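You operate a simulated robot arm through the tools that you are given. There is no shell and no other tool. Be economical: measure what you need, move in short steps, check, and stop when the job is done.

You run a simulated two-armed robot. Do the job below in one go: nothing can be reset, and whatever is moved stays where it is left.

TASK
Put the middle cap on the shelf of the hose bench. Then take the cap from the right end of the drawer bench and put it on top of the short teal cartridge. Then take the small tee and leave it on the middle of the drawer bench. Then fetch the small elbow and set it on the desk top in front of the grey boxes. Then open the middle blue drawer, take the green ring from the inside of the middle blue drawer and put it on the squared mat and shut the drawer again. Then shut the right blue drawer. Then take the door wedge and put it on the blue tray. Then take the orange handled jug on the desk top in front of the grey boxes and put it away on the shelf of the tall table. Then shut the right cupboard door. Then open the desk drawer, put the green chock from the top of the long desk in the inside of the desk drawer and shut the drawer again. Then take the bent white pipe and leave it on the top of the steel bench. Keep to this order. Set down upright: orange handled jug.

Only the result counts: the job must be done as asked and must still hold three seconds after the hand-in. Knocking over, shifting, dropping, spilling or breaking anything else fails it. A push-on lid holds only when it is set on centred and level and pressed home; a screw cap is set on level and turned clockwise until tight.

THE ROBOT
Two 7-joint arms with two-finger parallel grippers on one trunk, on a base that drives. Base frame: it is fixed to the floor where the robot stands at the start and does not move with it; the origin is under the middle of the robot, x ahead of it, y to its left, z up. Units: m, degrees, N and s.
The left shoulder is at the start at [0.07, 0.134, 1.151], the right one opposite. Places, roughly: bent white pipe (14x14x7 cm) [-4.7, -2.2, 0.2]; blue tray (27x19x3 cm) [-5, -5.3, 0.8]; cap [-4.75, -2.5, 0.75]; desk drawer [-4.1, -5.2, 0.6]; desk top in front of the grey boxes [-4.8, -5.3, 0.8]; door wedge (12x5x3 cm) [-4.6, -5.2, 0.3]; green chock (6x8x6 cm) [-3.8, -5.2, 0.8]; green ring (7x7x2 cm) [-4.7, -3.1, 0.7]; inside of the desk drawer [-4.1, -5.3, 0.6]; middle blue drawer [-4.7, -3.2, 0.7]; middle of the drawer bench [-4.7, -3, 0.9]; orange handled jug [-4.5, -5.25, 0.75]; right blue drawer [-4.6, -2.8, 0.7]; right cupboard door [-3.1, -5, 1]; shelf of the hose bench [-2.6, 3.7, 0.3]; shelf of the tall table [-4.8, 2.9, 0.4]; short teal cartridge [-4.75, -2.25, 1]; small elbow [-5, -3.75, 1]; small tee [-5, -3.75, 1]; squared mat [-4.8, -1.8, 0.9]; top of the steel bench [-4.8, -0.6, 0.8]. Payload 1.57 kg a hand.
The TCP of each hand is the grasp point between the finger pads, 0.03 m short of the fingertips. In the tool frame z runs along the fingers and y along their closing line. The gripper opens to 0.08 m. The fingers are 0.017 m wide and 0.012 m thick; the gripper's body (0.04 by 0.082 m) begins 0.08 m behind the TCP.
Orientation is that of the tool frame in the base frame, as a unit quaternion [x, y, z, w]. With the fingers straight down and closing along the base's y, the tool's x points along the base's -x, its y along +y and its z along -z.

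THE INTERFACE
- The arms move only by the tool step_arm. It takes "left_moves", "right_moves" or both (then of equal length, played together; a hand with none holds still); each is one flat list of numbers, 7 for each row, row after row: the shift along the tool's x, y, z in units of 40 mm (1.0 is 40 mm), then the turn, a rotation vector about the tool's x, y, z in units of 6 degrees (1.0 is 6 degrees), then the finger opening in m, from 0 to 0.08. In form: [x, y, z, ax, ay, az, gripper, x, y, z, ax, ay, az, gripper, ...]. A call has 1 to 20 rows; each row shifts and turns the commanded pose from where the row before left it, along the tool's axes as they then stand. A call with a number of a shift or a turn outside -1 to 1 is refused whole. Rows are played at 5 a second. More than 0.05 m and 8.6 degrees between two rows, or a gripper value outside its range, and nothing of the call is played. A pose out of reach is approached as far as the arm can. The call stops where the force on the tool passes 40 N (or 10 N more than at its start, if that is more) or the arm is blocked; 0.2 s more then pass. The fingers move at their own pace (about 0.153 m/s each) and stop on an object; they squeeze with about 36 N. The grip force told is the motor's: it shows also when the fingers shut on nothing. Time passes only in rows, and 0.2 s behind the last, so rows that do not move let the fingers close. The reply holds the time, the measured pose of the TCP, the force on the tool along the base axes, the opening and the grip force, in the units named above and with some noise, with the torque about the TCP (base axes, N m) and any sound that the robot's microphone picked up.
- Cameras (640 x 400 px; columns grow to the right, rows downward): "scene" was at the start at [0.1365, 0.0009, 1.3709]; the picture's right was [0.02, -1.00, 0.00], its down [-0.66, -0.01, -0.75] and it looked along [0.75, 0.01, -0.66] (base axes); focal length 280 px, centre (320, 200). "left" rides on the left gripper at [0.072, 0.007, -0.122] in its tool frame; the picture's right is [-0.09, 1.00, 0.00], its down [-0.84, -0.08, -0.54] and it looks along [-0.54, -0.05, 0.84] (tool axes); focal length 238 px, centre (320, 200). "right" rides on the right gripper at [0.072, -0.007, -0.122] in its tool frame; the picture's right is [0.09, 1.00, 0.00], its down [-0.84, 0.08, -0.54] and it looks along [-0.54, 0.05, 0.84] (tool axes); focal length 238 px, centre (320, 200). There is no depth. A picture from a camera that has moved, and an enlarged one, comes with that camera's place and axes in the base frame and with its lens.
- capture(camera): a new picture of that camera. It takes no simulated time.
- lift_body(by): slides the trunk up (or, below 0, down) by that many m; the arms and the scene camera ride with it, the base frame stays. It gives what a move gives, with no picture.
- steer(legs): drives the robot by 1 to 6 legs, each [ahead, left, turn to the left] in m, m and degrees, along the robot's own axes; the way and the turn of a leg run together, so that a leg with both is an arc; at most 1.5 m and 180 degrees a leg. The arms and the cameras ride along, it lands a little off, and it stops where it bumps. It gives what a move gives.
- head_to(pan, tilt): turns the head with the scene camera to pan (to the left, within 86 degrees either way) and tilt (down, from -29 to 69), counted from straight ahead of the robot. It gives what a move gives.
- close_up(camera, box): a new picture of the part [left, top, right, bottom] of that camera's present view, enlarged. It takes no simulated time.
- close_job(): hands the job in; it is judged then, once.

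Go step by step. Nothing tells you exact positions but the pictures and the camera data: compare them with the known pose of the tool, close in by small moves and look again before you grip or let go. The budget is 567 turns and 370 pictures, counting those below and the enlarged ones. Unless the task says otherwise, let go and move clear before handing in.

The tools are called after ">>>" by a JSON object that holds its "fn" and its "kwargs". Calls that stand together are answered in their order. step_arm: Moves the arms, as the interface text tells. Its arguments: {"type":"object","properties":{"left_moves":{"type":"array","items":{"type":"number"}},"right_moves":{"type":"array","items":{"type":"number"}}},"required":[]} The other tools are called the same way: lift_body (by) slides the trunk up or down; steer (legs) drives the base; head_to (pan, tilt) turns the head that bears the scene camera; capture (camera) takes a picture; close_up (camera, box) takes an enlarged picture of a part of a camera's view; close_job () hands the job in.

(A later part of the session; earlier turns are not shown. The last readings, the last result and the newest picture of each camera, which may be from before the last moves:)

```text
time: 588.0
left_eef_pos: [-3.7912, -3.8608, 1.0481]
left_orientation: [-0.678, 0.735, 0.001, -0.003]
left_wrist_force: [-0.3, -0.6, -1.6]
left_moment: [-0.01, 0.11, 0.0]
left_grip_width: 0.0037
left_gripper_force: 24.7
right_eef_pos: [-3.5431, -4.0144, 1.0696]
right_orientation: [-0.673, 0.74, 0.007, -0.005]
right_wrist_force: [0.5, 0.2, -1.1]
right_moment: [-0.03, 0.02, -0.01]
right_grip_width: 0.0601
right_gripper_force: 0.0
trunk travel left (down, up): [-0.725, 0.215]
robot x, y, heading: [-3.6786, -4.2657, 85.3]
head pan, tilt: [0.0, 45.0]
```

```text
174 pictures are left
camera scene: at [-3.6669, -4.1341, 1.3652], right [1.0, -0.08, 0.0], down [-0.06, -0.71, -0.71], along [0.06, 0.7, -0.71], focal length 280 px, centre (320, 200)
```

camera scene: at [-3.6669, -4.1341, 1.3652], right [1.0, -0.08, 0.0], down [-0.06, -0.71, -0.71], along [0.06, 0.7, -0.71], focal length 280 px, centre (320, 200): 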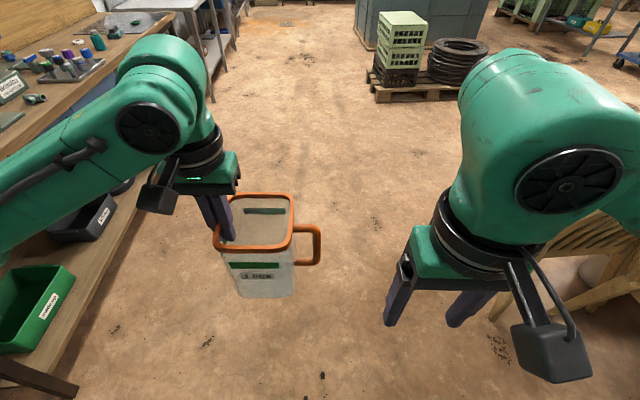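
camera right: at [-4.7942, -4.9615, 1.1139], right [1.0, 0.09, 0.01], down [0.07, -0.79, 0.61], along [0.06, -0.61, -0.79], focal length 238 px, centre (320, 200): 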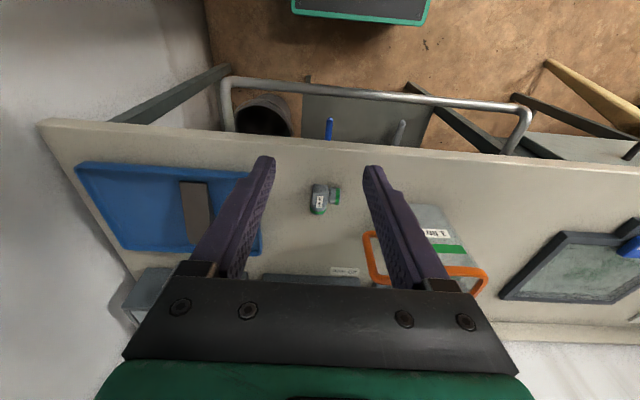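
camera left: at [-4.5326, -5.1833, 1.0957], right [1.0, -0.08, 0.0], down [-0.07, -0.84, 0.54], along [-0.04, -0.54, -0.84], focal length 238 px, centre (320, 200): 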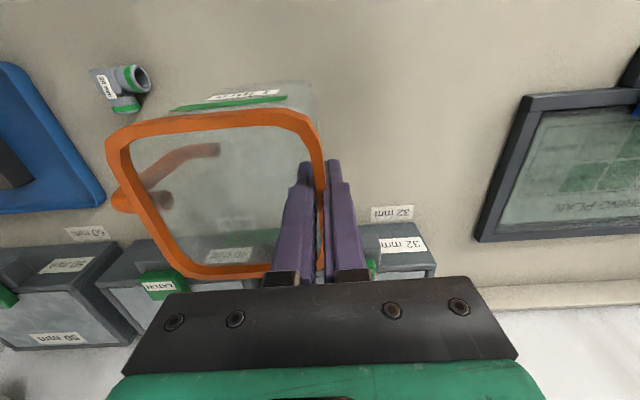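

>>> {"fn": "steer", "kwargs": {"legs": [[1.5, 0, 4.7], [1.5, 0, 0], [1.5, 0, 0], [1.5, 0, 0]]}}

>>> {"fn": "head_to", "kwargs": {"pan": 40, "tilt": 25}}

>>> {"fn": "capture", "kwargs": {"camera": "scene"}}

```text
time: 616.4
left_eef_pos: [-3.8529, 2.0996, 1.0483]
left_orientation: [0.713, -0.701, -0.001, 0.002]
left_wrist_force: [-0.8, 0.2, -1.5]
left_moment: [0.01, 0.12, -0.02]
left_grip_width: 0.0037
left_gripper_force: 24.3
right_eef_pos: [-3.5943, 1.9705, 1.069]
right_orientation: [0.708, -0.706, -0.007, 0.006]
right_wrist_force: [-0.4, 0.0, 0.1]
right_moment: [0.02, 0.02, 0.01]
right_grip_width: 0.0598
right_gripper_force: 0.0
trunk travel left (down, up): [-0.725, 0.215]
robot x, y, heading: [-3.7048, 1.7095, 91.1]
head pan, tilt: [0.0, 45.0]
```

```text
time: 617.5
left_eef_pos: [-3.8547, 2.0984, 1.0493]
left_orientation: [0.713, -0.701, -0.001, 0.001]
left_wrist_force: [-0.3, 0.4, -0.9]
left_moment: [0.0, 0.1, 0.01]
left_grip_width: 0.0038
left_gripper_force: 24.1
right_eef_pos: [-3.5921, 1.9698, 1.0699]
right_orientation: [0.708, -0.706, -0.007, 0.005]
right_wrist_force: [0.3, 0.5, 0.6]
right_moment: [0.01, 0.03, -0.03]
right_grip_width: 0.06
right_gripper_force: 0.0
trunk travel left (down, up): [-0.725, 0.215]
robot x, y, heading: [-3.7054, 1.7076, 91.0]
head pan, tilt: [40.0, 25.0]
```

```text
173 pictures are left
camera scene: at [-3.7639, 1.8271, 1.3958], right [0.76, 0.65, 0.0], down [0.28, -0.32, -0.91], along [-0.59, 0.68, -0.42], focal length 280 px, centre (320, 200)
```

scene: 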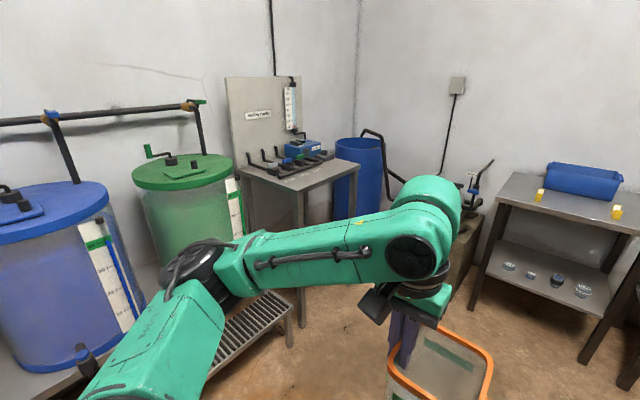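

>>> {"fn": "steer", "kwargs": {"legs": [[1.15, 0, 0], [0, 0, 89]]}}

>>> {"fn": "lift_body", "kwargs": {"by": -0.2}}

>>> {"fn": "head_to", "kwargs": {"pan": 0, "tilt": 25}}

>>> {"fn": "capture", "kwargs": {"camera": "scene"}}

```text
time: 627.3
left_eef_pos: [-4.123, 2.732, 1.0492]
left_orientation: [1.0, 0.005, 0.0, 0.002]
left_wrist_force: [0.3, -0.1, -1.2]
left_moment: [-0.11, 0.01, 0.0]
left_grip_width: 0.0037
left_gripper_force: 25.1
right_eef_pos: [-3.9914, 2.9926, 1.0671]
right_orientation: [1.0, -0.003, -0.001, 0.009]
right_wrist_force: [-0.6, -0.7, -0.9]
right_moment: [0.03, 0.04, 0.0]
right_grip_width: 0.0602
right_gripper_force: 0.0
trunk travel left (down, up): [-0.725, 0.215]
robot x, y, heading: [-3.7317, 2.882, -179.5]
head pan, tilt: [40.0, 25.0]
```

```text
time: 629.4
left_eef_pos: [-4.1219, 2.7317, 0.8492]
left_orientation: [1.0, 0.005, 0.001, 0.001]
left_wrist_force: [0.4, -0.5, -1.4]
left_moment: [-0.14, -0.01, -0.01]
left_grip_width: 0.0037
left_gripper_force: 24.5
right_eef_pos: [-3.9907, 2.9916, 0.8674]
right_orientation: [1.0, -0.003, -0.001, 0.008]
right_wrist_force: [0.8, 0.1, 0.3]
right_moment: [0.02, -0.01, 0.0]
right_grip_width: 0.0601
right_gripper_force: 0.0
trunk travel left (down, up): [-0.525, 0.415]
robot x, y, heading: [-3.7274, 2.8798, -179.4]
head pan, tilt: [40.0, 25.0]
```

```text
time: 630.5
left_eef_pos: [-4.1214, 2.7318, 0.8492]
left_orientation: [1.0, 0.005, 0.001, 0.002]
left_wrist_force: [-0.6, 0.0, -1.8]
left_moment: [-0.06, 0.01, -0.02]
left_grip_width: 0.0036
left_gripper_force: 24.7
right_eef_pos: [-3.9909, 2.9922, 0.8682]
right_orientation: [1.0, -0.002, -0.001, 0.009]
right_wrist_force: [0.8, 0.7, 0.7]
right_moment: [0.0, 0.02, 0.02]
right_grip_width: 0.06
right_gripper_force: 0.0
trunk travel left (down, up): [-0.525, 0.415]
robot x, y, heading: [-3.7264, 2.8805, -179.4]
head pan, tilt: [0.0, 25.0]
```

```text
172 pictures are left
camera scene: at [-3.8698, 2.8768, 1.1958], right [-0.01, 1.0, 0.0], down [0.42, 0.0, -0.91], along [-0.91, -0.01, -0.42], focal length 280 px, centre (320, 200)
```

scene: 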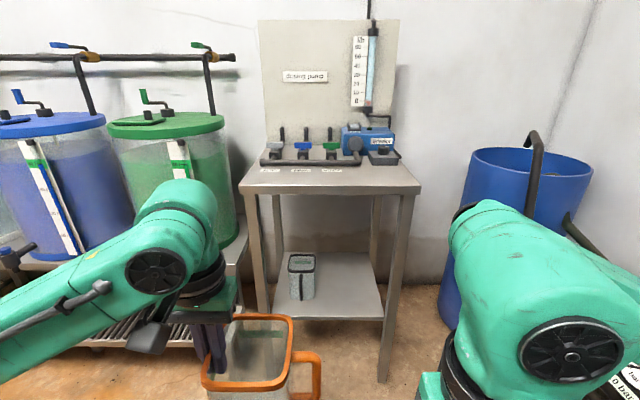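

The tall table's shelf has a free space right of the black-handled jug. I'll lower, shift right and tuck the right hand, then check.

>>> {"fn": "lift_body", "kwargs": {"by": -0.25}}

>>> {"fn": "step_arm", "kwargs": {"right_moves": [0.7, -0.3, 0, 0, 0, 0, 0.06, 0.7, -0.3, 0, 0, 0, 0, 0.06, 0.6, -0.3, 0, 0, 0, 0, 0.06]}}

>>> {"fn": "steer", "kwargs": {"legs": [[0.15, -0.18, -0.5]]}}

>>> {"fn": "capture", "kwargs": {"camera": "scene"}}

>>> {"fn": "capture", "kwargs": {"camera": "left"}}

```text
time: 633.1
left_eef_pos: [-4.1211, 2.7319, 0.5982]
left_orientation: [1.0, 0.006, 0.0, 0.002]
left_wrist_force: [0.1, -0.6, -1.2]
left_moment: [-0.1, 0.0, -0.01]
left_grip_width: 0.0035
left_gripper_force: 24.5
right_eef_pos: [-3.9908, 2.991, 0.6183]
right_orientation: [1.0, -0.003, 0.0, 0.01]
right_wrist_force: [0.5, -0.4, 0.5]
right_moment: [-0.01, 0.03, -0.02]
right_grip_width: 0.0601
right_gripper_force: 0.0
trunk travel left (down, up): [-0.275, 0.665]
robot x, y, heading: [-3.7294, 2.8775, -179.4]
head pan, tilt: [0.0, 25.0]
```

```text
time: 634.0
left_eef_pos: [-4.1222, 2.7327, 0.5987]
left_orientation: [1.0, 0.004, 0.001, 0.001]
left_wrist_force: [-0.4, -0.8, -1.7]
left_moment: [-0.14, 0.01, 0.01]
left_grip_width: 0.0036
left_gripper_force: 24.3
right_eef_pos: [-3.9146, 3.0288, 0.6243]
right_orientation: [1.0, -0.003, 0.009, 0.014]
right_wrist_force: [50.7, -20.8, 62.6]
right_moment: [2.72, 0.98, -1.92]
right_grip_width: 0.0599
right_gripper_force: 0.0
right hand out of reach, approached as far as the arm can: row 3
trunk travel left (down, up): [-0.275, 0.665]
robot x, y, heading: [-3.7295, 2.8795, -179.0]
head pan, tilt: [0.0, 25.0]
stopped in row 3 (right hand): the force on the tool passed its limit (the readings are from after the stop); the commanded pose is now the measured one
```

```text
time: 635.0
left_eef_pos: [-4.1499, 2.7671, 0.5976]
left_orientation: [1.0, 0.004, 0.001, 0.002]
left_wrist_force: [0.6, -0.5, -1.0]
left_moment: [-0.07, 0.01, 0.0]
left_grip_width: 0.0036
left_gripper_force: 24.9
right_eef_pos: [-3.9416, 3.0627, 0.6236]
right_orientation: [1.0, -0.002, 0.013, 0.014]
right_wrist_force: [-0.7, 0.3, 9.8]
right_moment: [-0.03, -0.92, 0.04]
right_grip_width: 0.0599
right_gripper_force: 0.0
trunk travel left (down, up): [-0.275, 0.665]
robot x, y, heading: [-3.7571, 2.9171, -179.4]
head pan, tilt: [0.0, 25.0]
stopped in leg 1: the force on the tool passed its limit (the readings are from after the stop); the commanded pose is now the measured one
```

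```text
171 pictures are left
camera scene: at [-3.8984, 2.9124, 0.9458], right [-0.01, 1.0, 0.0], down [0.42, 0.0, -0.91], along [-0.91, -0.01, -0.42], focal length 280 px, centre (320, 200)
```

scene: 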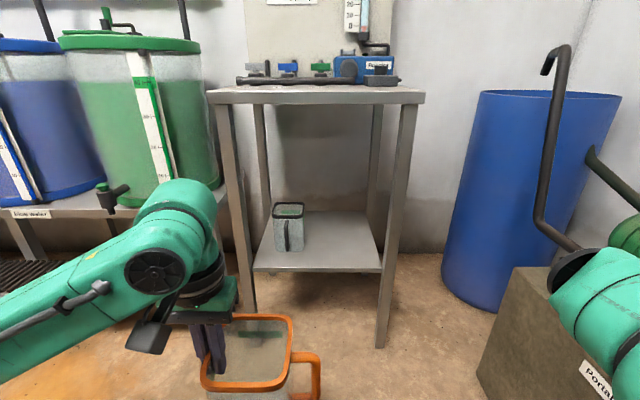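

```text
170 pictures are left
camera left: at [-4.0769, 2.7616, 0.7194], right [-0.08, -1.0, 0.0], down [-0.84, 0.07, 0.54], along [-0.54, 0.04, -0.84], focal length 238 px, centre (320, 200)
```

left: 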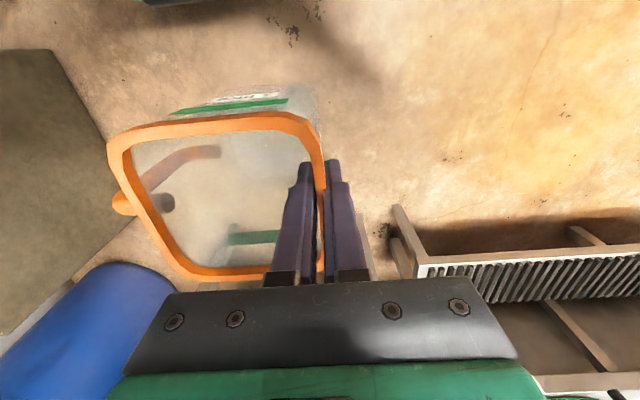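

>>> {"fn": "capture", "kwargs": {"camera": "right"}}

>>> {"fn": "head_to", "kwargs": {"pan": -50, "tilt": 45}}

>>> {"fn": "capture", "kwargs": {"camera": "scene"}}

```text
169 pictures are left
camera right: at [-3.8721, 3.0732, 0.7483], right [0.09, -1.0, 0.03], down [-0.85, -0.06, 0.52], along [-0.52, -0.07, -0.85], focal length 238 px, centre (320, 200)
```

right: 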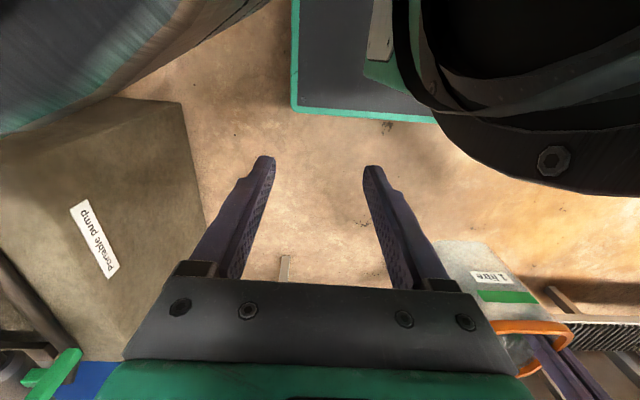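

```text
time: 636.2
left_eef_pos: [-4.1499, 2.7675, 0.5988]
left_orientation: [1.0, 0.004, 0.001, 0.003]
left_wrist_force: [-0.3, -0.3, -0.9]
left_moment: [-0.11, 0.01, 0.0]
left_grip_width: 0.0037
left_gripper_force: 24.7
right_eef_pos: [-3.9405, 3.0642, 0.6249]
right_orientation: [1.0, -0.002, 0.014, 0.015]
right_wrist_force: [-1.8, 0.9, 24.5]
right_moment: [-0.09, -2.24, 0.09]
right_grip_width: 0.0603
right_gripper_force: 0.1
trunk travel left (down, up): [-0.275, 0.665]
robot x, y, heading: [-3.7567, 2.9127, -179.4]
head pan, tilt: [-50.0, 45.0]
```

```text
168 pictures are left
camera scene: at [-3.8591, 2.9749, 0.9153], right [0.76, 0.65, 0.0], down [0.46, -0.54, -0.71], along [-0.46, 0.54, -0.71], focal length 280 px, centre (320, 200)
```

scene: 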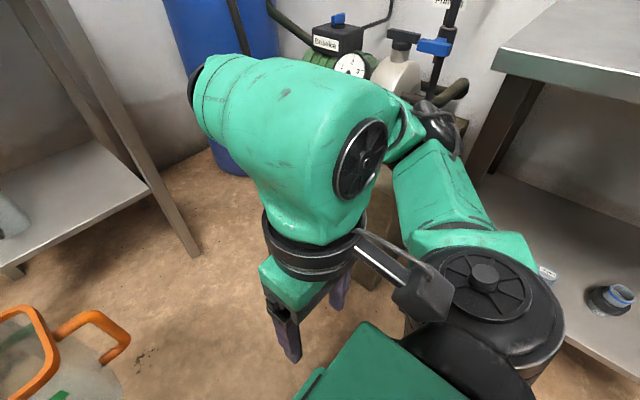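

The right hand only touched my own shoulder; but the right elbow sticks out towards the pump and side table. I'll raise the right hand high so that arm becomes slim.

>>> {"fn": "step_arm", "kwargs": {"right_moves": [-0.8, 0, 0, 0, 0, 0, 0.06, -0.3, 0, -0.9, 0, 0, 0, 0.06, 0, 0, -1, 0, 0, 0, 0.06, 0, 0, -1, 0, 0, 0, 0.06, 0, 0, -1, 0, 0, 0, 0.06, 0, 0, -1, 0, 0, 0, 0.06, 0, 0, -1, 0, 0, 0, 0.06, 0, 0, -1, 0, 0, 0, 0.06, 0, 0, -1, 0, 0, 0, 0.06]}}

>>> {"fn": "capture", "kwargs": {"camera": "scene"}}

```text
time: 638.2
left_eef_pos: [-4.1507, 2.768, 0.5994]
left_orientation: [1.0, 0.004, 0.001, 0.002]
left_wrist_force: [0.5, 0.6, -1.7]
left_moment: [-0.1, -0.01, -0.01]
left_grip_width: 0.0036
left_gripper_force: 25.2
right_eef_pos: [-4.0151, 3.0148, 0.8505]
right_orientation: [1.0, -0.002, 0.011, 0.014]
right_wrist_force: [-0.6, 0.2, 0.5]
right_moment: [0.0, 0.0, -0.01]
right_grip_width: 0.06
right_gripper_force: 0.1
right hand out of reach, approached as far as the arm can: row 6, 7, 8, 9
trunk travel left (down, up): [-0.275, 0.665]
robot x, y, heading: [-3.76, 2.9126, -179.4]
head pan, tilt: [-50.0, 45.0]
```

```text
167 pictures are left
camera scene: at [-3.859, 2.9749, 0.9152], right [0.76, 0.65, 0.0], down [0.46, -0.54, -0.71], along [-0.46, 0.54, -0.71], focal length 280 px, centre (320, 200)
```

scene: 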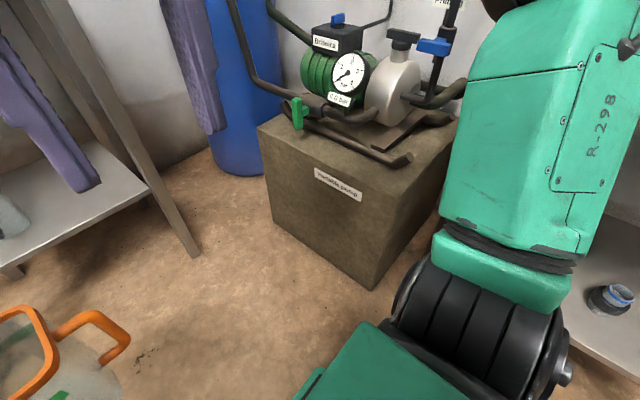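

>>> {"fn": "step_arm", "kwargs": {"left_moves": [0, -0.75, 0, 0, 0, 0, 0, 0, -0.75, 0, 0, 0, 0, 0, 0, -0.75, 0, 0, 0, 0, 0, 0, -0.75, 0, 0, 0, 0, 0, 0, -0.6, 0, 0, 0, 0, 0], "right_moves": [0.3, -0.6, 0, 0, 0, 0, 0.06, 0.3, -0.6, 0, 0, 0, 0, 0.06, 0.3, -0.3, 0, 0, 0, 0, 0.06, 0, 0, 0, 0, 0, 0, 0.06, 0, 0, 0, 0, 0, 0, 0.06]}}

>>> {"fn": "head_to", "kwargs": {"pan": 0, "tilt": 30}}

>>> {"fn": "capture", "kwargs": {"camera": "scene"}}

```text
time: 639.4
left_eef_pos: [-4.1493, 2.9137, 0.5978]
left_orientation: [1.0, 0.004, 0.001, 0.003]
left_wrist_force: [0.2, 0.4, -1.4]
left_moment: [-0.12, -0.01, 0.03]
left_grip_width: 0.004
left_gripper_force: 24.7
right_eef_pos: [-3.9883, 3.0506, 0.8195]
right_orientation: [1.0, -0.002, 0.012, 0.014]
right_wrist_force: [-0.6, 0.2, -0.7]
right_moment: [-0.04, 0.03, 0.02]
right_grip_width: 0.0598
right_gripper_force: 0.1
right hand out of reach, approached as far as the arm can: row 1, 2, 3
trunk travel left (down, up): [-0.275, 0.665]
robot x, y, heading: [-3.758, 2.9171, -179.5]
head pan, tilt: [-50.0, 45.0]
```

```text
time: 640.6
left_eef_pos: [-4.1503, 2.9119, 0.5974]
left_orientation: [1.0, 0.005, 0.001, 0.002]
left_wrist_force: [0.0, 0.2, -2.2]
left_moment: [-0.11, -0.01, 0.0]
left_grip_width: 0.0034
left_gripper_force: 25.0
right_eef_pos: [-3.9864, 3.0518, 0.8201]
right_orientation: [1.0, -0.002, 0.012, 0.014]
right_wrist_force: [1.1, -0.1, -0.7]
right_moment: [0.01, -0.02, -0.03]
right_grip_width: 0.06
right_gripper_force: 0.0
trunk travel left (down, up): [-0.275, 0.665]
robot x, y, heading: [-3.7586, 2.9124, -179.4]
head pan, tilt: [0.0, 30.0]
```

```text
166 pictures are left
camera scene: at [-3.8967, 2.9125, 0.9378], right [-0.01, 1.0, 0.0], down [0.5, 0.0, -0.87], along [-0.87, -0.01, -0.5], focal length 280 px, centre (320, 200)
```

scene: 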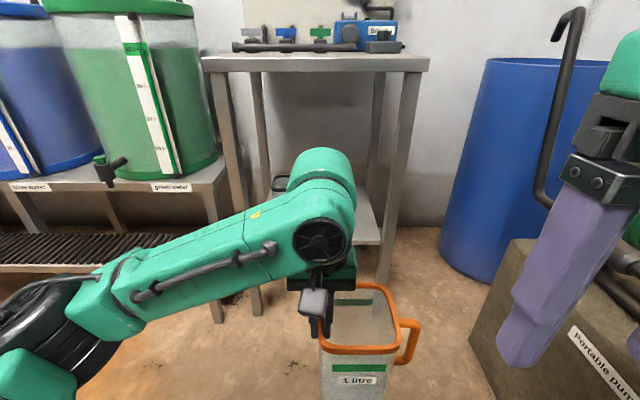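

>>> {"fn": "step_arm", "kwargs": {"left_moves": [0, 0, 0.6, 0, 0, 0, 0, 0, 0, 0.6, 0, 0, 0, 0]}}

>>> {"fn": "steer", "kwargs": {"legs": [[0.28, 0.0, -0.5]]}}

>>> {"fn": "capture", "kwargs": {"camera": "scene"}}

>>> {"fn": "capture", "kwargs": {"camera": "left"}}

```text
time: 641.2
left_eef_pos: [-4.1496, 2.9128, 0.5491]
left_orientation: [1.0, 0.004, 0.001, 0.002]
left_wrist_force: [-0.5, 0.0, -2.1]
left_moment: [-0.09, -0.03, 0.02]
left_grip_width: 0.0037
left_gripper_force: 25.0
right_eef_pos: [-3.987, 3.0515, 0.8197]
right_orientation: [1.0, -0.002, 0.012, 0.014]
right_wrist_force: [0.6, 0.9, -0.3]
right_moment: [0.02, 0.02, 0.02]
right_grip_width: 0.06
right_gripper_force: 0.1
trunk travel left (down, up): [-0.275, 0.665]
robot x, y, heading: [-3.7598, 2.9159, -179.6]
head pan, tilt: [0.0, 30.0]
```

```text
time: 643.0
left_eef_pos: [-4.4153, 2.913, 0.5491]
left_orientation: [1.0, 0.0, 0.002, 0.003]
left_wrist_force: [-0.5, 0.2, -1.5]
left_moment: [-0.08, 0.01, -0.02]
left_grip_width: 0.0035
left_gripper_force: 24.4
right_eef_pos: [-4.2536, 3.0524, 0.8194]
right_orientation: [1.0, -0.006, 0.012, 0.014]
right_wrist_force: [-0.3, -0.2, 0.7]
right_moment: [0.0, -0.02, 0.02]
right_grip_width: 0.0603
right_gripper_force: 0.1
trunk travel left (down, up): [-0.275, 0.665]
robot x, y, heading: [-4.0237, 2.9117, -180.0]
head pan, tilt: [0.0, 30.0]
```

```text
165 pictures are left
camera scene: at [-4.1627, 2.9123, 0.9377], right [0.0, 1.0, 0.0], down [0.5, 0.0, -0.87], along [-0.87, 0.0, -0.5], focal length 280 px, centre (320, 200)
```

scene: 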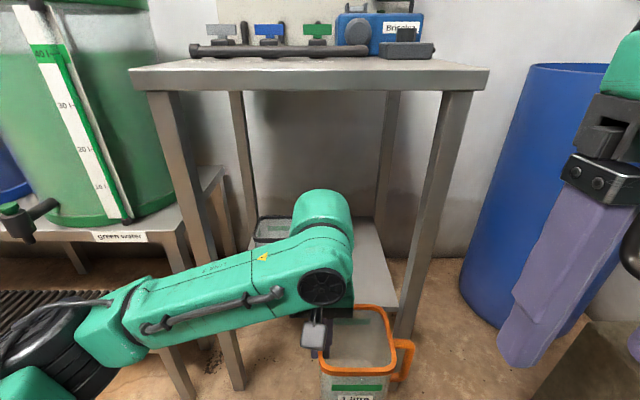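

```text
164 pictures are left
camera left: at [-4.343, 2.9072, 0.6694], right [-0.09, -1.0, 0.0], down [-0.84, 0.08, 0.54], along [-0.54, 0.05, -0.84], focal length 238 px, centre (320, 200)
```

left: 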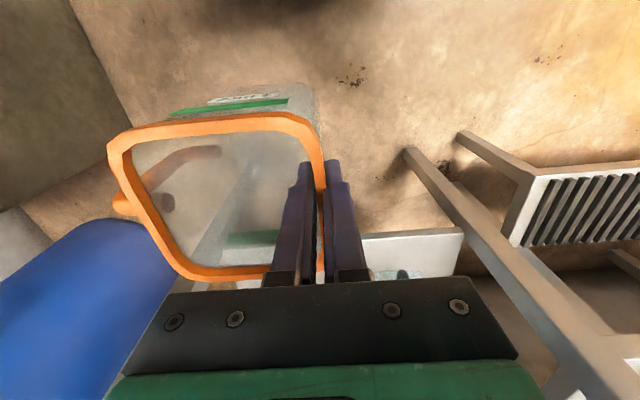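

>>> {"fn": "step_arm", "kwargs": {"left_moves": [0, 0.45, 0, 0, 0, 0, 0]}}

>>> {"fn": "steer", "kwargs": {"legs": [[0.2, 0.0, 0]]}}

>>> {"fn": "capture", "kwargs": {"camera": "scene"}}

>>> {"fn": "capture", "kwargs": {"camera": "left"}}

```text
time: 643.5
left_eef_pos: [-4.4151, 2.8956, 0.5498]
left_orientation: [1.0, 0.0, 0.002, 0.002]
left_wrist_force: [0.3, 0.6, -1.9]
left_moment: [-0.11, 0.0, 0.01]
left_grip_width: 0.0037
left_gripper_force: 24.0
right_eef_pos: [-4.2517, 3.0517, 0.8208]
right_orientation: [1.0, -0.006, 0.012, 0.014]
right_wrist_force: [0.5, -0.3, -0.6]
right_moment: [0.02, 0.04, -0.03]
right_grip_width: 0.0599
right_gripper_force: 0.1
trunk travel left (down, up): [-0.275, 0.665]
robot x, y, heading: [-4.0214, 2.9113, -180.1]
head pan, tilt: [0.0, 30.0]
```

```text
time: 645.0
left_eef_pos: [-4.6133, 2.8943, 0.5483]
left_orientation: [1.0, 0.002, 0.002, 0.002]
left_wrist_force: [-0.8, 0.1, -1.1]
left_moment: [-0.13, -0.02, -0.03]
left_grip_width: 0.0037
left_gripper_force: 24.7
right_eef_pos: [-4.4512, 3.0494, 0.8197]
right_orientation: [1.0, -0.004, 0.013, 0.014]
right_wrist_force: [-0.7, 0.3, 0.3]
right_moment: [0.01, -0.04, 0.01]
right_grip_width: 0.06
right_gripper_force: 0.1
trunk travel left (down, up): [-0.275, 0.665]
robot x, y, heading: [-4.2195, 2.9137, -179.9]
head pan, tilt: [0.0, 30.0]
```

```text
163 pictures are left
camera scene: at [-4.3611, 2.9109, 0.9377], right [-0.01, 1.0, 0.0], down [0.5, 0.0, -0.87], along [-0.87, -0.01, -0.5], focal length 280 px, centre (320, 200)
```

scene: 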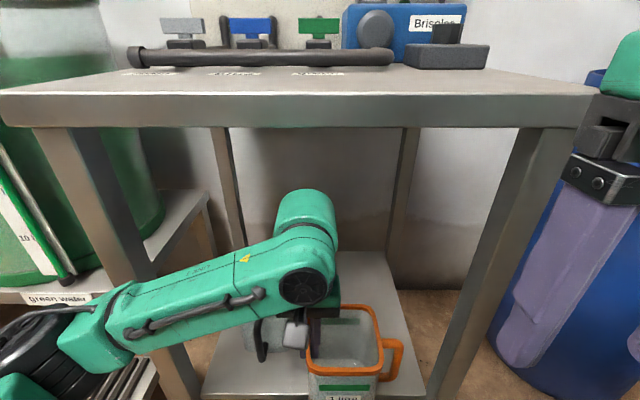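

```text
162 pictures are left
camera left: at [-4.5415, 2.8878, 0.6693], right [-0.09, -1.0, 0.0], down [-0.84, 0.07, 0.54], along [-0.54, 0.04, -0.84], focal length 238 px, centre (320, 200)
```

left: 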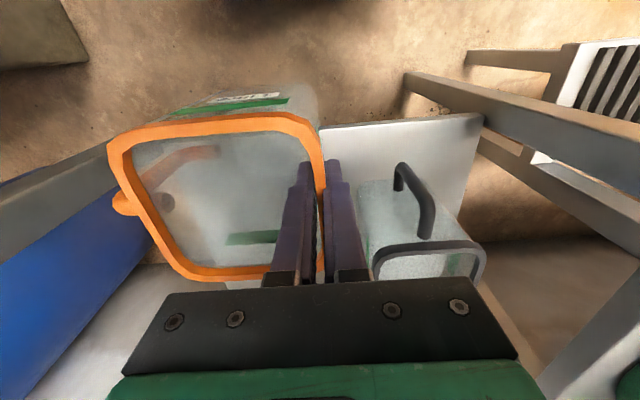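

>>> {"fn": "step_arm", "kwargs": {"left_moves": [-0.8, 0, 0, 0, 0, 0, 0, -0.8, 0, 0, 0, 0, 0, 0, -0.8, 0, 0, 0, 0, 0, 0, 0, 0, 0.5, 0, 0, 0, 0]}}

>>> {"fn": "capture", "kwargs": {"camera": "scene"}}

>>> {"fn": "capture", "kwargs": {"camera": "left"}}

```text
time: 646.0
left_eef_pos: [-4.711, 2.8924, 0.5281]
left_orientation: [1.0, 0.003, 0.001, 0.002]
left_wrist_force: [-0.3, 0.4, -0.5]
left_moment: [-0.09, 0.02, 0.02]
left_grip_width: 0.0038
left_gripper_force: 24.7
right_eef_pos: [-4.4499, 3.0499, 0.8191]
right_orientation: [1.0, -0.004, 0.013, 0.015]
right_wrist_force: [0.6, 0.6, -0.2]
right_moment: [-0.01, -0.02, -0.02]
right_grip_width: 0.0599
right_gripper_force: 0.1
trunk travel left (down, up): [-0.275, 0.665]
robot x, y, heading: [-4.2216, 2.9121, -179.6]
head pan, tilt: [0.0, 30.0]
```

```text
161 pictures are left
camera scene: at [-4.3608, 2.9108, 0.9378], right [-0.01, 1.0, 0.0], down [0.5, 0.0, -0.87], along [-0.87, -0.01, -0.5], focal length 280 px, centre (320, 200)
```

scene: 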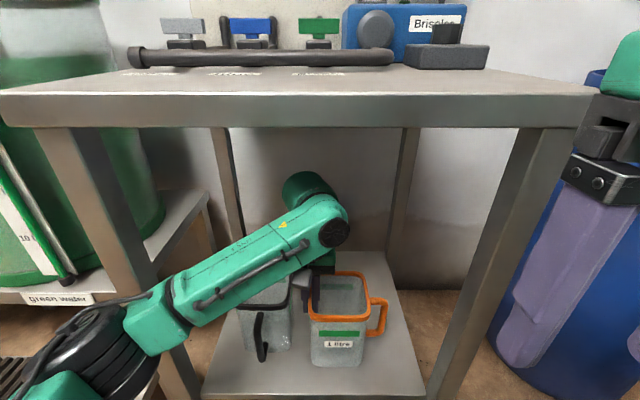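

```text
160 pictures are left
camera left: at [-4.6376, 2.8864, 0.6486], right [-0.09, -1.0, 0.0], down [-0.84, 0.08, 0.54], along [-0.54, 0.04, -0.84], focal length 238 px, centre (320, 200)
```

left: 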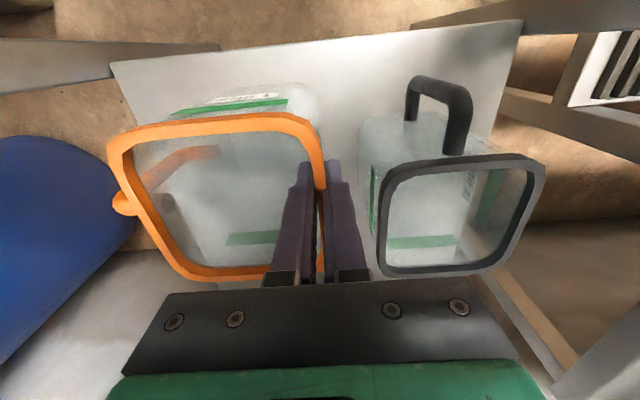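

>>> {"fn": "step_arm", "kwargs": {"left_moves": [0, 0, 0.4, 0, 0, 0, 0, 0, 0, 0.3, 0, 0, 0, 0, 0, 0, 0.2, 0, 0, 0, 0, 0, 0, 0.15, 0, 0, 0, 0, 0, 0, 0.12, 0, 0, 0, 0]}}

>>> {"fn": "capture", "kwargs": {"camera": "scene"}}

```text
time: 647.2
left_eef_pos: [-4.7088, 2.8947, 0.4864]
left_orientation: [1.0, 0.003, -0.002, 0.001]
left_wrist_force: [-2.5, 0.3, 23.7]
left_moment: [0.59, 0.06, 0.0]
left_grip_width: 0.0041
left_gripper_force: 24.6
right_eef_pos: [-4.4491, 3.0497, 0.8206]
right_orientation: [1.0, -0.004, 0.01, 0.015]
right_wrist_force: [-1.1, 0.3, -0.8]
right_moment: [-0.03, 0.03, 0.04]
right_grip_width: 0.0602
right_gripper_force: 0.1
trunk travel left (down, up): [-0.275, 0.665]
robot x, y, heading: [-4.2226, 2.9122, -179.5]
head pan, tilt: [0.0, 30.0]
```

```text
159 pictures are left
camera scene: at [-4.3579, 2.9108, 0.9385], right [-0.01, 1.0, 0.0], down [0.5, 0.0, -0.87], along [-0.87, 0.0, -0.5], focal length 280 px, centre (320, 200)
```

scene: 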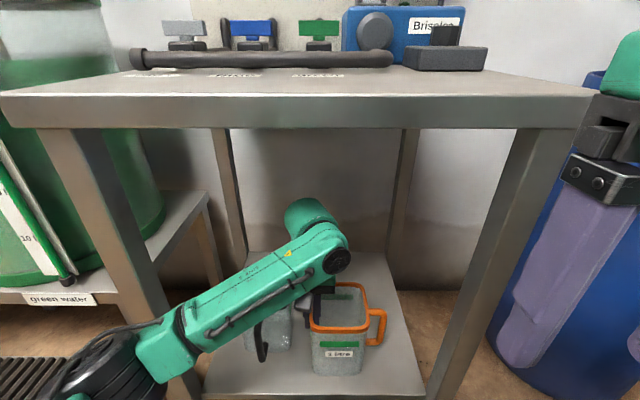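

Contact (24 N) – the jug stands on the shelf. Releasing with a small opening and drawing the fingers straight up.

>>> {"fn": "step_arm", "kwargs": {"left_moves": [0, 0, -0.05, 0, 0, 0, 0.02, 0, 0, 0, 0, 0, 0, 0.02, 0, 0, -0.5, 0, 0, 0, 0.02, 0, 0, -0.6, 0, 0, 0, 0.02, 0, 0, -0.5, 0, 0, 0, 0.02]}}

>>> {"fn": "capture", "kwargs": {"camera": "left"}}

>>> {"fn": "capture", "kwargs": {"camera": "scene"}}

```text
time: 648.4
left_eef_pos: [-4.7116, 2.8937, 0.5498]
left_orientation: [1.0, 0.002, 0.001, 0.001]
left_wrist_force: [-0.6, -0.8, 0.2]
left_moment: [0.02, 0.04, 0.0]
left_grip_width: 0.0203
left_gripper_force: 0.1
right_eef_pos: [-4.4509, 3.0502, 0.82]
right_orientation: [1.0, -0.004, 0.012, 0.014]
right_wrist_force: [-1.3, 0.2, 1.0]
right_moment: [0.0, 0.0, 0.02]
right_grip_width: 0.0599
right_gripper_force: 0.1
trunk travel left (down, up): [-0.275, 0.665]
robot x, y, heading: [-4.2255, 2.9116, -179.7]
head pan, tilt: [0.0, 30.0]
```

```text
158 pictures are left
camera left: at [-4.6385, 2.8876, 0.6698], right [-0.09, -1.0, 0.0], down [-0.84, 0.08, 0.54], along [-0.54, 0.04, -0.84], focal length 238 px, centre (320, 200)
```

left: 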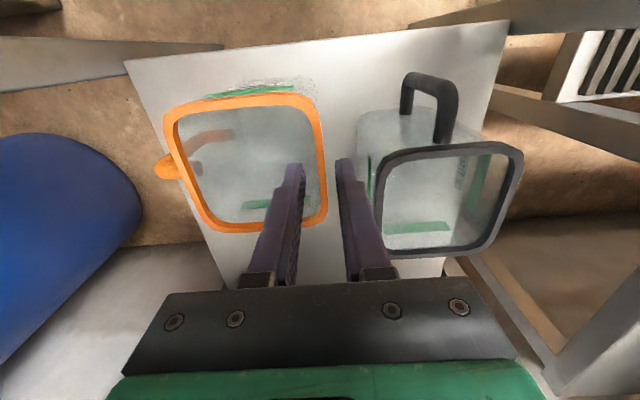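

```text
157 pictures are left
camera scene: at [-4.3603, 2.9109, 0.9379], right [-0.01, 1.0, 0.0], down [0.5, 0.0, -0.87], along [-0.87, -0.01, -0.5], focal length 280 px, centre (320, 200)
```

scene: 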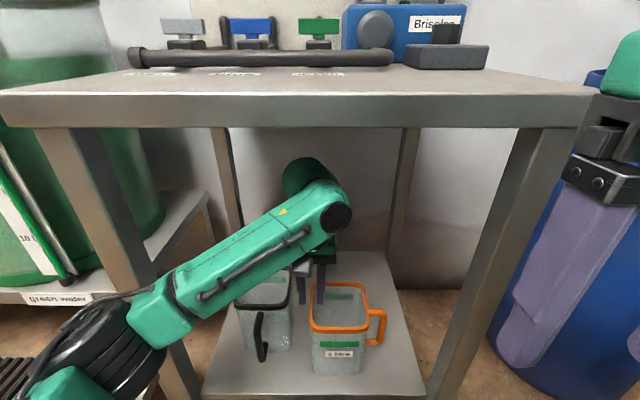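

>>> {"fn": "step_arm", "kwargs": {"left_moves": [0, 0, -0.4, 0, 0, 0, 0.02, 0.8, 0, 0, 0, 0, 0, 0.02, 0.8, 0, 0, 0, 0, 0, 0.02]}}

>>> {"fn": "steer", "kwargs": {"legs": [[-0.5, 0, 0]]}}

>>> {"fn": "capture", "kwargs": {"camera": "scene"}}

```text
time: 649.2
left_eef_pos: [-4.6461, 2.8937, 0.5661]
left_orientation: [1.0, 0.003, 0.001, 0.001]
left_wrist_force: [0.7, 0.0, 0.5]
left_moment: [-0.01, 0.0, -0.01]
left_grip_width: 0.0201
left_gripper_force: 0.1
right_eef_pos: [-4.45, 3.0496, 0.8209]
right_orientation: [1.0, -0.004, 0.011, 0.014]
right_wrist_force: [0.3, -0.9, -0.1]
right_moment: [0.0, -0.01, 0.0]
right_grip_width: 0.06
right_gripper_force: 0.1
trunk travel left (down, up): [-0.275, 0.665]
robot x, y, heading: [-4.2213, 2.9083, -179.8]
head pan, tilt: [0.0, 30.0]
```

```text
time: 652.2
left_eef_pos: [-4.1327, 2.8965, 0.5652]
left_orientation: [1.0, 0.0, 0.001, 0.001]
left_wrist_force: [-0.1, 0.2, 0.6]
left_moment: [0.04, 0.01, 0.0]
left_grip_width: 0.02
left_gripper_force: 0.1
right_eef_pos: [-3.9365, 3.053, 0.8202]
right_orientation: [1.0, -0.006, 0.012, 0.014]
right_wrist_force: [-0.2, -0.7, 0.0]
right_moment: [-0.01, 0.01, -0.02]
right_grip_width: 0.06
right_gripper_force: 0.2
trunk travel left (down, up): [-0.275, 0.665]
robot x, y, heading: [-3.7105, 2.915, 179.9]
head pan, tilt: [0.0, 30.0]
```

```text
156 pictures are left
camera scene: at [-3.8464, 2.9132, 0.9379], right [0.0, 1.0, 0.0], down [0.5, 0.0, -0.87], along [-0.87, 0.0, -0.5], focal length 280 px, centre (320, 200)
```

scene: 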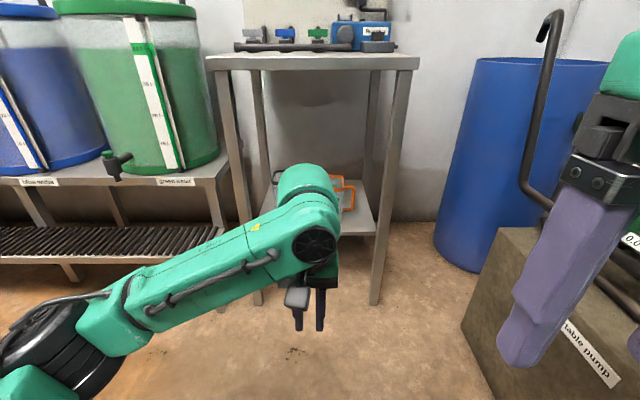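

The jug stands upright on the shelf. Raising the trunk and driving south to the cupboard.

>>> {"fn": "lift_body", "kwargs": {"by": 0.4}}

>>> {"fn": "step_arm", "kwargs": {"left_moves": [0.4, 0.7, -0.5, 0, 0, 0, 0.02, 0.4, 0.7, -0.5, 0, 0, 0, 0.02, 0.4, 0.7, -0.5, 0, 0, 0, 0.02, 0, 0.7, 0, 0, 0, 0, 0.02]}}

>>> {"fn": "steer", "kwargs": {"legs": [[0.0, 0, 90], [1.5, 0, 0], [1.5, 0, 0], [1.5, 0, 0], [1.5, 0, 0]]}}

>>> {"fn": "head_to", "kwargs": {"pan": 10, "tilt": 20}}

>>> {"fn": "capture", "kwargs": {"camera": "scene"}}

```text
time: 656.1
left_eef_pos: [-4.1315, 2.8979, 0.9659]
left_orientation: [1.0, 0.0, 0.002, 0.002]
left_wrist_force: [0.2, 0.6, -0.7]
left_moment: [-0.01, 0.02, -0.01]
left_grip_width: 0.0198
left_gripper_force: 0.1
right_eef_pos: [-3.9359, 3.0535, 1.2192]
right_orientation: [1.0, -0.006, 0.012, 0.014]
right_wrist_force: [-0.5, -0.1, 0.6]
right_moment: [0.04, -0.02, -0.04]
right_grip_width: 0.0602
right_gripper_force: 0.1
trunk travel left (down, up): [-0.675, 0.265]
robot x, y, heading: [-3.7066, 2.9162, 180.0]
head pan, tilt: [0.0, 30.0]
```

```text
time: 657.1
left_eef_pos: [-4.0854, 2.784, 1.0273]
left_orientation: [1.0, -0.001, 0.001, 0.0]
left_wrist_force: [0.0, 0.5, -0.8]
left_moment: [-0.02, -0.01, -0.02]
left_grip_width: 0.0198
left_gripper_force: 0.1
right_eef_pos: [-3.9367, 3.0509, 1.2205]
right_orientation: [1.0, -0.006, 0.011, 0.014]
right_wrist_force: [-0.1, -0.1, -0.6]
right_moment: [0.0, -0.01, -0.01]
right_grip_width: 0.0599
right_gripper_force: 0.0
trunk travel left (down, up): [-0.675, 0.265]
robot x, y, heading: [-3.7094, 2.9144, 180.2]
head pan, tilt: [0.0, 30.0]
```

```text
time: 689.4
left_eef_pos: [-3.7203, -3.4518, 1.0266]
left_orientation: [0.705, 0.709, 0.001, 0.001]
left_wrist_force: [0.4, 1.1, 0.1]
left_moment: [-0.01, 0.01, 0.02]
left_grip_width: 0.0202
left_gripper_force: 0.1
right_eef_pos: [-3.9897, -3.3045, 1.2189]
right_orientation: [0.71, 0.704, 0.017, 0.002]
right_wrist_force: [0.5, 0.3, 0.5]
right_moment: [0.01, 0.0, 0.02]
right_grip_width: 0.06
right_gripper_force: 0.0
trunk travel left (down, up): [-0.675, 0.265]
robot x, y, heading: [-3.8541, -3.0723, -89.8]
head pan, tilt: [0.0, 30.0]
```

```text
time: 690.1
left_eef_pos: [-3.7202, -3.4534, 1.0277]
left_orientation: [0.705, 0.709, 0.002, 0.001]
left_wrist_force: [-0.9, 0.9, 0.3]
left_moment: [-0.03, -0.03, 0.01]
left_grip_width: 0.02
left_gripper_force: 0.0
right_eef_pos: [-3.989, -3.305, 1.2208]
right_orientation: [0.71, 0.704, 0.019, 0.002]
right_wrist_force: [0.8, 0.3, -0.1]
right_moment: [0.0, 0.02, 0.05]
right_grip_width: 0.06
right_gripper_force: 0.1
trunk travel left (down, up): [-0.675, 0.265]
robot x, y, heading: [-3.8552, -3.0724, -89.8]
head pan, tilt: [10.0, 20.0]
```

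```text
155 pictures are left
camera scene: at [-3.8334, -3.218, 1.3539], right [-0.98, -0.18, 0.0], down [-0.06, 0.34, -0.94], along [0.17, -0.92, -0.34], focal length 280 px, centre (320, 200)
```

scene: 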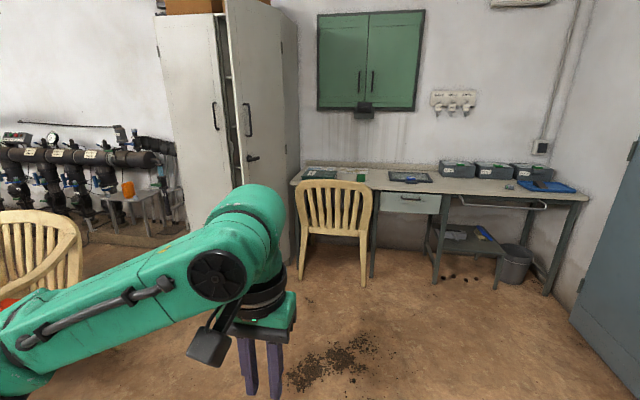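

>>> {"fn": "close_up", "kwargs": {"camera": "scene", "box": [140, 0, 320, 200]}}

>>> {"fn": "steer", "kwargs": {"legs": [[0.6, 0.35, 0]]}}

>>> {"fn": "head_to", "kwargs": {"pan": 15, "tilt": 20}}

>>> {"fn": "capture", "kwargs": {"camera": "scene"}}

```text
2.00 times, centred on (230, 100) of scene
camera zoom: at [-3.8334, -3.218, 1.3539], right [-0.98, -0.18, 0.0], down [-0.06, 0.34, -0.94], along [0.17, -0.92, -0.34], focal length 559 px, centre (500, 400)
```

zoom: 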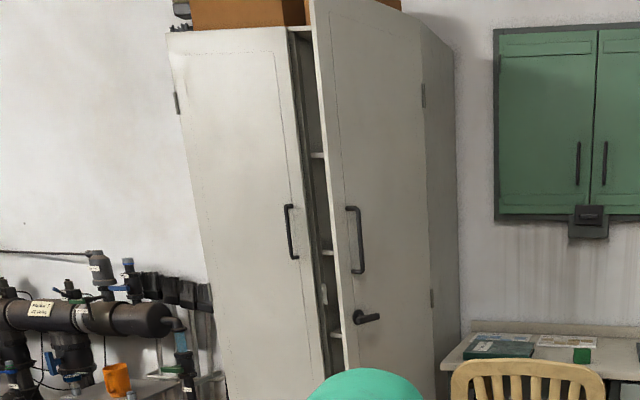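

```text
time: 693.9
left_eef_pos: [-3.3645, -4.033, 1.026]
left_orientation: [0.704, 0.711, 0.002, 0.0]
left_wrist_force: [0.4, -0.3, -0.1]
left_moment: [0.0, 0.01, 0.05]
left_grip_width: 0.0206
left_gripper_force: 0.1
right_eef_pos: [-3.6339, -3.8853, 1.2205]
right_orientation: [0.708, 0.706, 0.019, 0.002]
right_wrist_force: [0.5, -0.6, 0.3]
right_moment: [0.01, 0.0, 0.0]
right_grip_width: 0.0598
right_gripper_force: 0.1
trunk travel left (down, up): [-0.675, 0.265]
robot x, y, heading: [-3.4955, -3.6568, -89.3]
head pan, tilt: [10.0, 20.0]
```

```text
time: 694.5
left_eef_pos: [-3.3644, -4.0338, 1.0262]
left_orientation: [0.704, 0.71, 0.002, 0.001]
left_wrist_force: [0.9, 1.3, 0.1]
left_moment: [-0.02, 0.03, -0.01]
left_grip_width: 0.02
left_gripper_force: 0.0
right_eef_pos: [-3.6327, -3.8865, 1.2192]
right_orientation: [0.708, 0.706, 0.018, 0.001]
right_wrist_force: [0.2, 0.0, -0.5]
right_moment: [0.0, 0.0, 0.02]
right_grip_width: 0.0601
right_gripper_force: 0.0
trunk travel left (down, up): [-0.675, 0.265]
robot x, y, heading: [-3.4965, -3.6558, -89.5]
head pan, tilt: [15.0, 20.0]
```

```text
153 pictures are left
camera scene: at [-3.4694, -3.7976, 1.3539], right [-0.96, -0.27, 0.0], down [-0.09, 0.33, -0.94], along [0.25, -0.91, -0.34], focal length 280 px, centre (320, 200)
```

scene: 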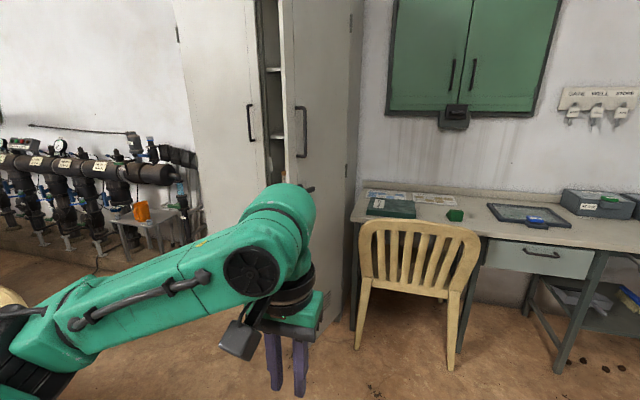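

The right cupboard door stands about 75° open, hinged at about (-3.15,-5.15). I'll come at it from the west side with the right hand, low (z≈0.7), and swing it shut. First positioning.

>>> {"fn": "lift_body", "kwargs": {"by": -0.3}}

>>> {"fn": "steer", "kwargs": {"legs": [[0.45, 0.38, 0]]}}

>>> {"fn": "head_to", "kwargs": {"pan": 0, "tilt": 20}}

>>> {"fn": "capture", "kwargs": {"camera": "scene"}}

```text
time: 697.5
left_eef_pos: [-3.3648, -4.0317, 0.7266]
left_orientation: [0.704, 0.711, 0.002, 0.001]
left_wrist_force: [-0.1, 0.3, -0.1]
left_moment: [-0.02, 0.02, 0.02]
left_grip_width: 0.02
left_gripper_force: 0.0
right_eef_pos: [-3.633, -3.8866, 0.9195]
right_orientation: [0.708, 0.706, 0.018, 0.002]
right_wrist_force: [0.0, 0.3, -0.4]
right_moment: [0.02, 0.01, -0.03]
right_grip_width: 0.06
right_gripper_force: 0.1
trunk travel left (down, up): [-0.375, 0.565]
robot x, y, heading: [-3.4944, -3.6543, -89.4]
head pan, tilt: [15.0, 20.0]
```

```text
time: 700.8
left_eef_pos: [-2.9881, -4.4816, 0.7275]
left_orientation: [0.708, 0.706, 0.002, 0.001]
left_wrist_force: [0.4, -0.4, 0.3]
left_moment: [0.01, -0.01, -0.03]
left_grip_width: 0.02
left_gripper_force: 0.0
right_eef_pos: [-3.2553, -4.3319, 0.9205]
right_orientation: [0.712, 0.702, 0.018, 0.001]
right_wrist_force: [-0.8, -0.8, -1.4]
right_moment: [-0.02, -0.02, -0.03]
right_grip_width: 0.06
right_gripper_force: 0.0
trunk travel left (down, up): [-0.375, 0.565]
robot x, y, heading: [-3.1184, -4.1031, -89.8]
head pan, tilt: [15.0, 20.0]
```

```text
time: 701.6
left_eef_pos: [-2.9876, -4.482, 0.728]
left_orientation: [0.708, 0.706, 0.002, 0.0]
left_wrist_force: [-0.2, -0.4, 0.4]
left_moment: [0.02, 0.03, -0.01]
left_grip_width: 0.0198
left_gripper_force: 0.0
right_eef_pos: [-3.255, -4.3318, 0.9184]
right_orientation: [0.712, 0.702, 0.019, 0.002]
right_wrist_force: [0.2, -0.3, -0.6]
right_moment: [-0.01, 0.03, -0.02]
right_grip_width: 0.0601
right_gripper_force: 0.1
trunk travel left (down, up): [-0.375, 0.565]
robot x, y, heading: [-3.123, -4.1062, -90.1]
head pan, tilt: [0.0, 20.0]
```

```text
152 pictures are left
camera scene: at [-3.1148, -4.248, 1.0539], right [-1.0, 0.0, 0.0], down [0.0, 0.34, -0.94], along [0.0, -0.94, -0.34], focal length 280 px, centre (320, 200)
```

scene: 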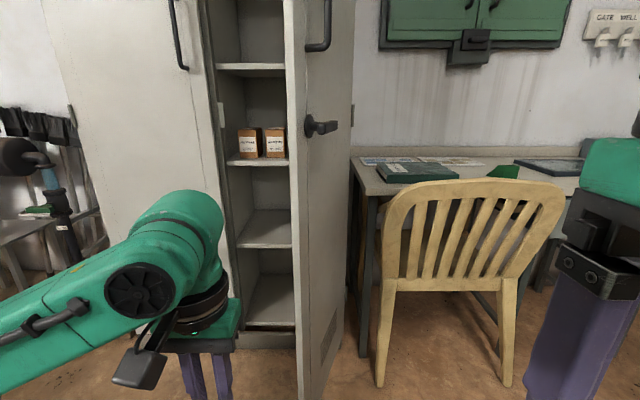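

>>> {"fn": "step_arm", "kwargs": {"left_moves": [0.6, 0.8, 0, 0, 0, 0, 0.02, 0.6, 0.8, 0, 0, 0, 0, 0.02, 0.6, 0.8, 0, 0, 0, 0, 0.02, 0.6, 0.8, 0, 0, 0, 0, 0.02, 0, 0, 0, 0, 0, 0, 0.02, 0, 0, 0, 0, 0, 0, 0.02], "right_moves": [-0.3, 0.4, 0.9, 0, 0, 0, 0.0, -0.3, 0.4, 0.9, 0, 0, 0, 0.0, -0.3, 0.4, 0.9, 0, 0, 0, 0.0, -0.3, 0.4, 0.9, 0, 0, 0, 0.0, -0.3, 0.3, 0.9, 0, 0, 0, 0.0, -0.3, 0.3, 0.9, 0, 0, 0, 0.0]}}

>>> {"fn": "steer", "kwargs": {"legs": [[0.2, 0.0, 0]]}}

>>> {"fn": "head_to", "kwargs": {"pan": 0, "tilt": 40}}

>>> {"fn": "capture", "kwargs": {"camera": "scene"}}

>>> {"fn": "capture", "kwargs": {"camera": "right"}}

```text
time: 703.0
left_eef_pos: [-2.8586, -4.3942, 0.7312]
left_orientation: [0.708, 0.706, 0.003, -0.001]
left_wrist_force: [-0.8, 0.2, 0.5]
left_moment: [-0.02, 0.03, 0.0]
left_grip_width: 0.0198
left_gripper_force: 0.0
left hand out of reach, approached as far as the arm can: row 4
right_eef_pos: [-3.1616, -4.3973, 0.7057]
right_orientation: [0.712, 0.702, 0.018, 0.002]
right_wrist_force: [-0.1, -0.1, 1.3]
right_moment: [-0.02, -0.01, 0.0]
right_grip_width: 0.0002
right_gripper_force: 21.4
trunk travel left (down, up): [-0.375, 0.565]
robot x, y, heading: [-3.1176, -4.1055, -90.0]
head pan, tilt: [0.0, 20.0]
```

```text
time: 704.6
left_eef_pos: [-2.8594, -4.5974, 0.7317]
left_orientation: [0.708, 0.707, 0.002, 0.001]
left_wrist_force: [-0.4, 0.0, -0.5]
left_moment: [-0.03, 0.0, 0.0]
left_grip_width: 0.0201
left_gripper_force: 0.0
right_eef_pos: [-3.1614, -4.5994, 0.7063]
right_orientation: [0.711, 0.703, 0.019, 0.002]
right_wrist_force: [-1.0, -0.2, 0.0]
right_moment: [0.0, 0.03, 0.02]
right_grip_width: 0.0001
right_gripper_force: 21.9
trunk travel left (down, up): [-0.375, 0.565]
robot x, y, heading: [-3.1175, -4.3056, -90.0]
head pan, tilt: [0.0, 20.0]
```

```text
time: 705.5
left_eef_pos: [-2.8589, -4.5951, 0.7318]
left_orientation: [0.707, 0.707, 0.003, 0.0]
left_wrist_force: [0.6, -0.7, -0.3]
left_moment: [0.0, 0.0, 0.04]
left_grip_width: 0.0201
left_gripper_force: 0.1
right_eef_pos: [-3.1617, -4.5992, 0.706]
right_orientation: [0.711, 0.703, 0.018, 0.002]
right_wrist_force: [0.8, -0.6, 0.2]
right_moment: [0.02, -0.05, 0.01]
right_grip_width: 0.0
right_gripper_force: 21.5
trunk travel left (down, up): [-0.375, 0.565]
robot x, y, heading: [-3.12, -4.3044, -90.1]
head pan, tilt: [0.0, 40.0]
```

```text
151 pictures are left
camera scene: at [-3.1148, -4.4422, 1.0226], right [-1.0, 0.0, 0.0], down [0.0, 0.64, -0.77], along [0.0, -0.77, -0.64], focal length 280 px, centre (320, 200)
```

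scene: 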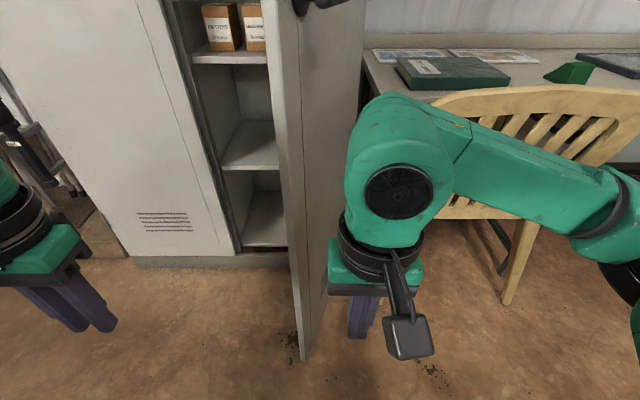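

```text
150 pictures are left
camera right: at [-3.1711, -4.5306, 0.8301], right [1.0, 0.08, 0.03], down [0.05, -0.85, 0.52], along [0.07, -0.52, -0.85], focal length 238 px, centre (320, 200)
```

right: 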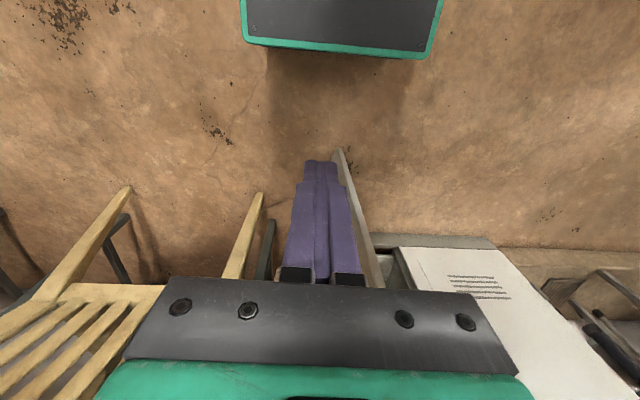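

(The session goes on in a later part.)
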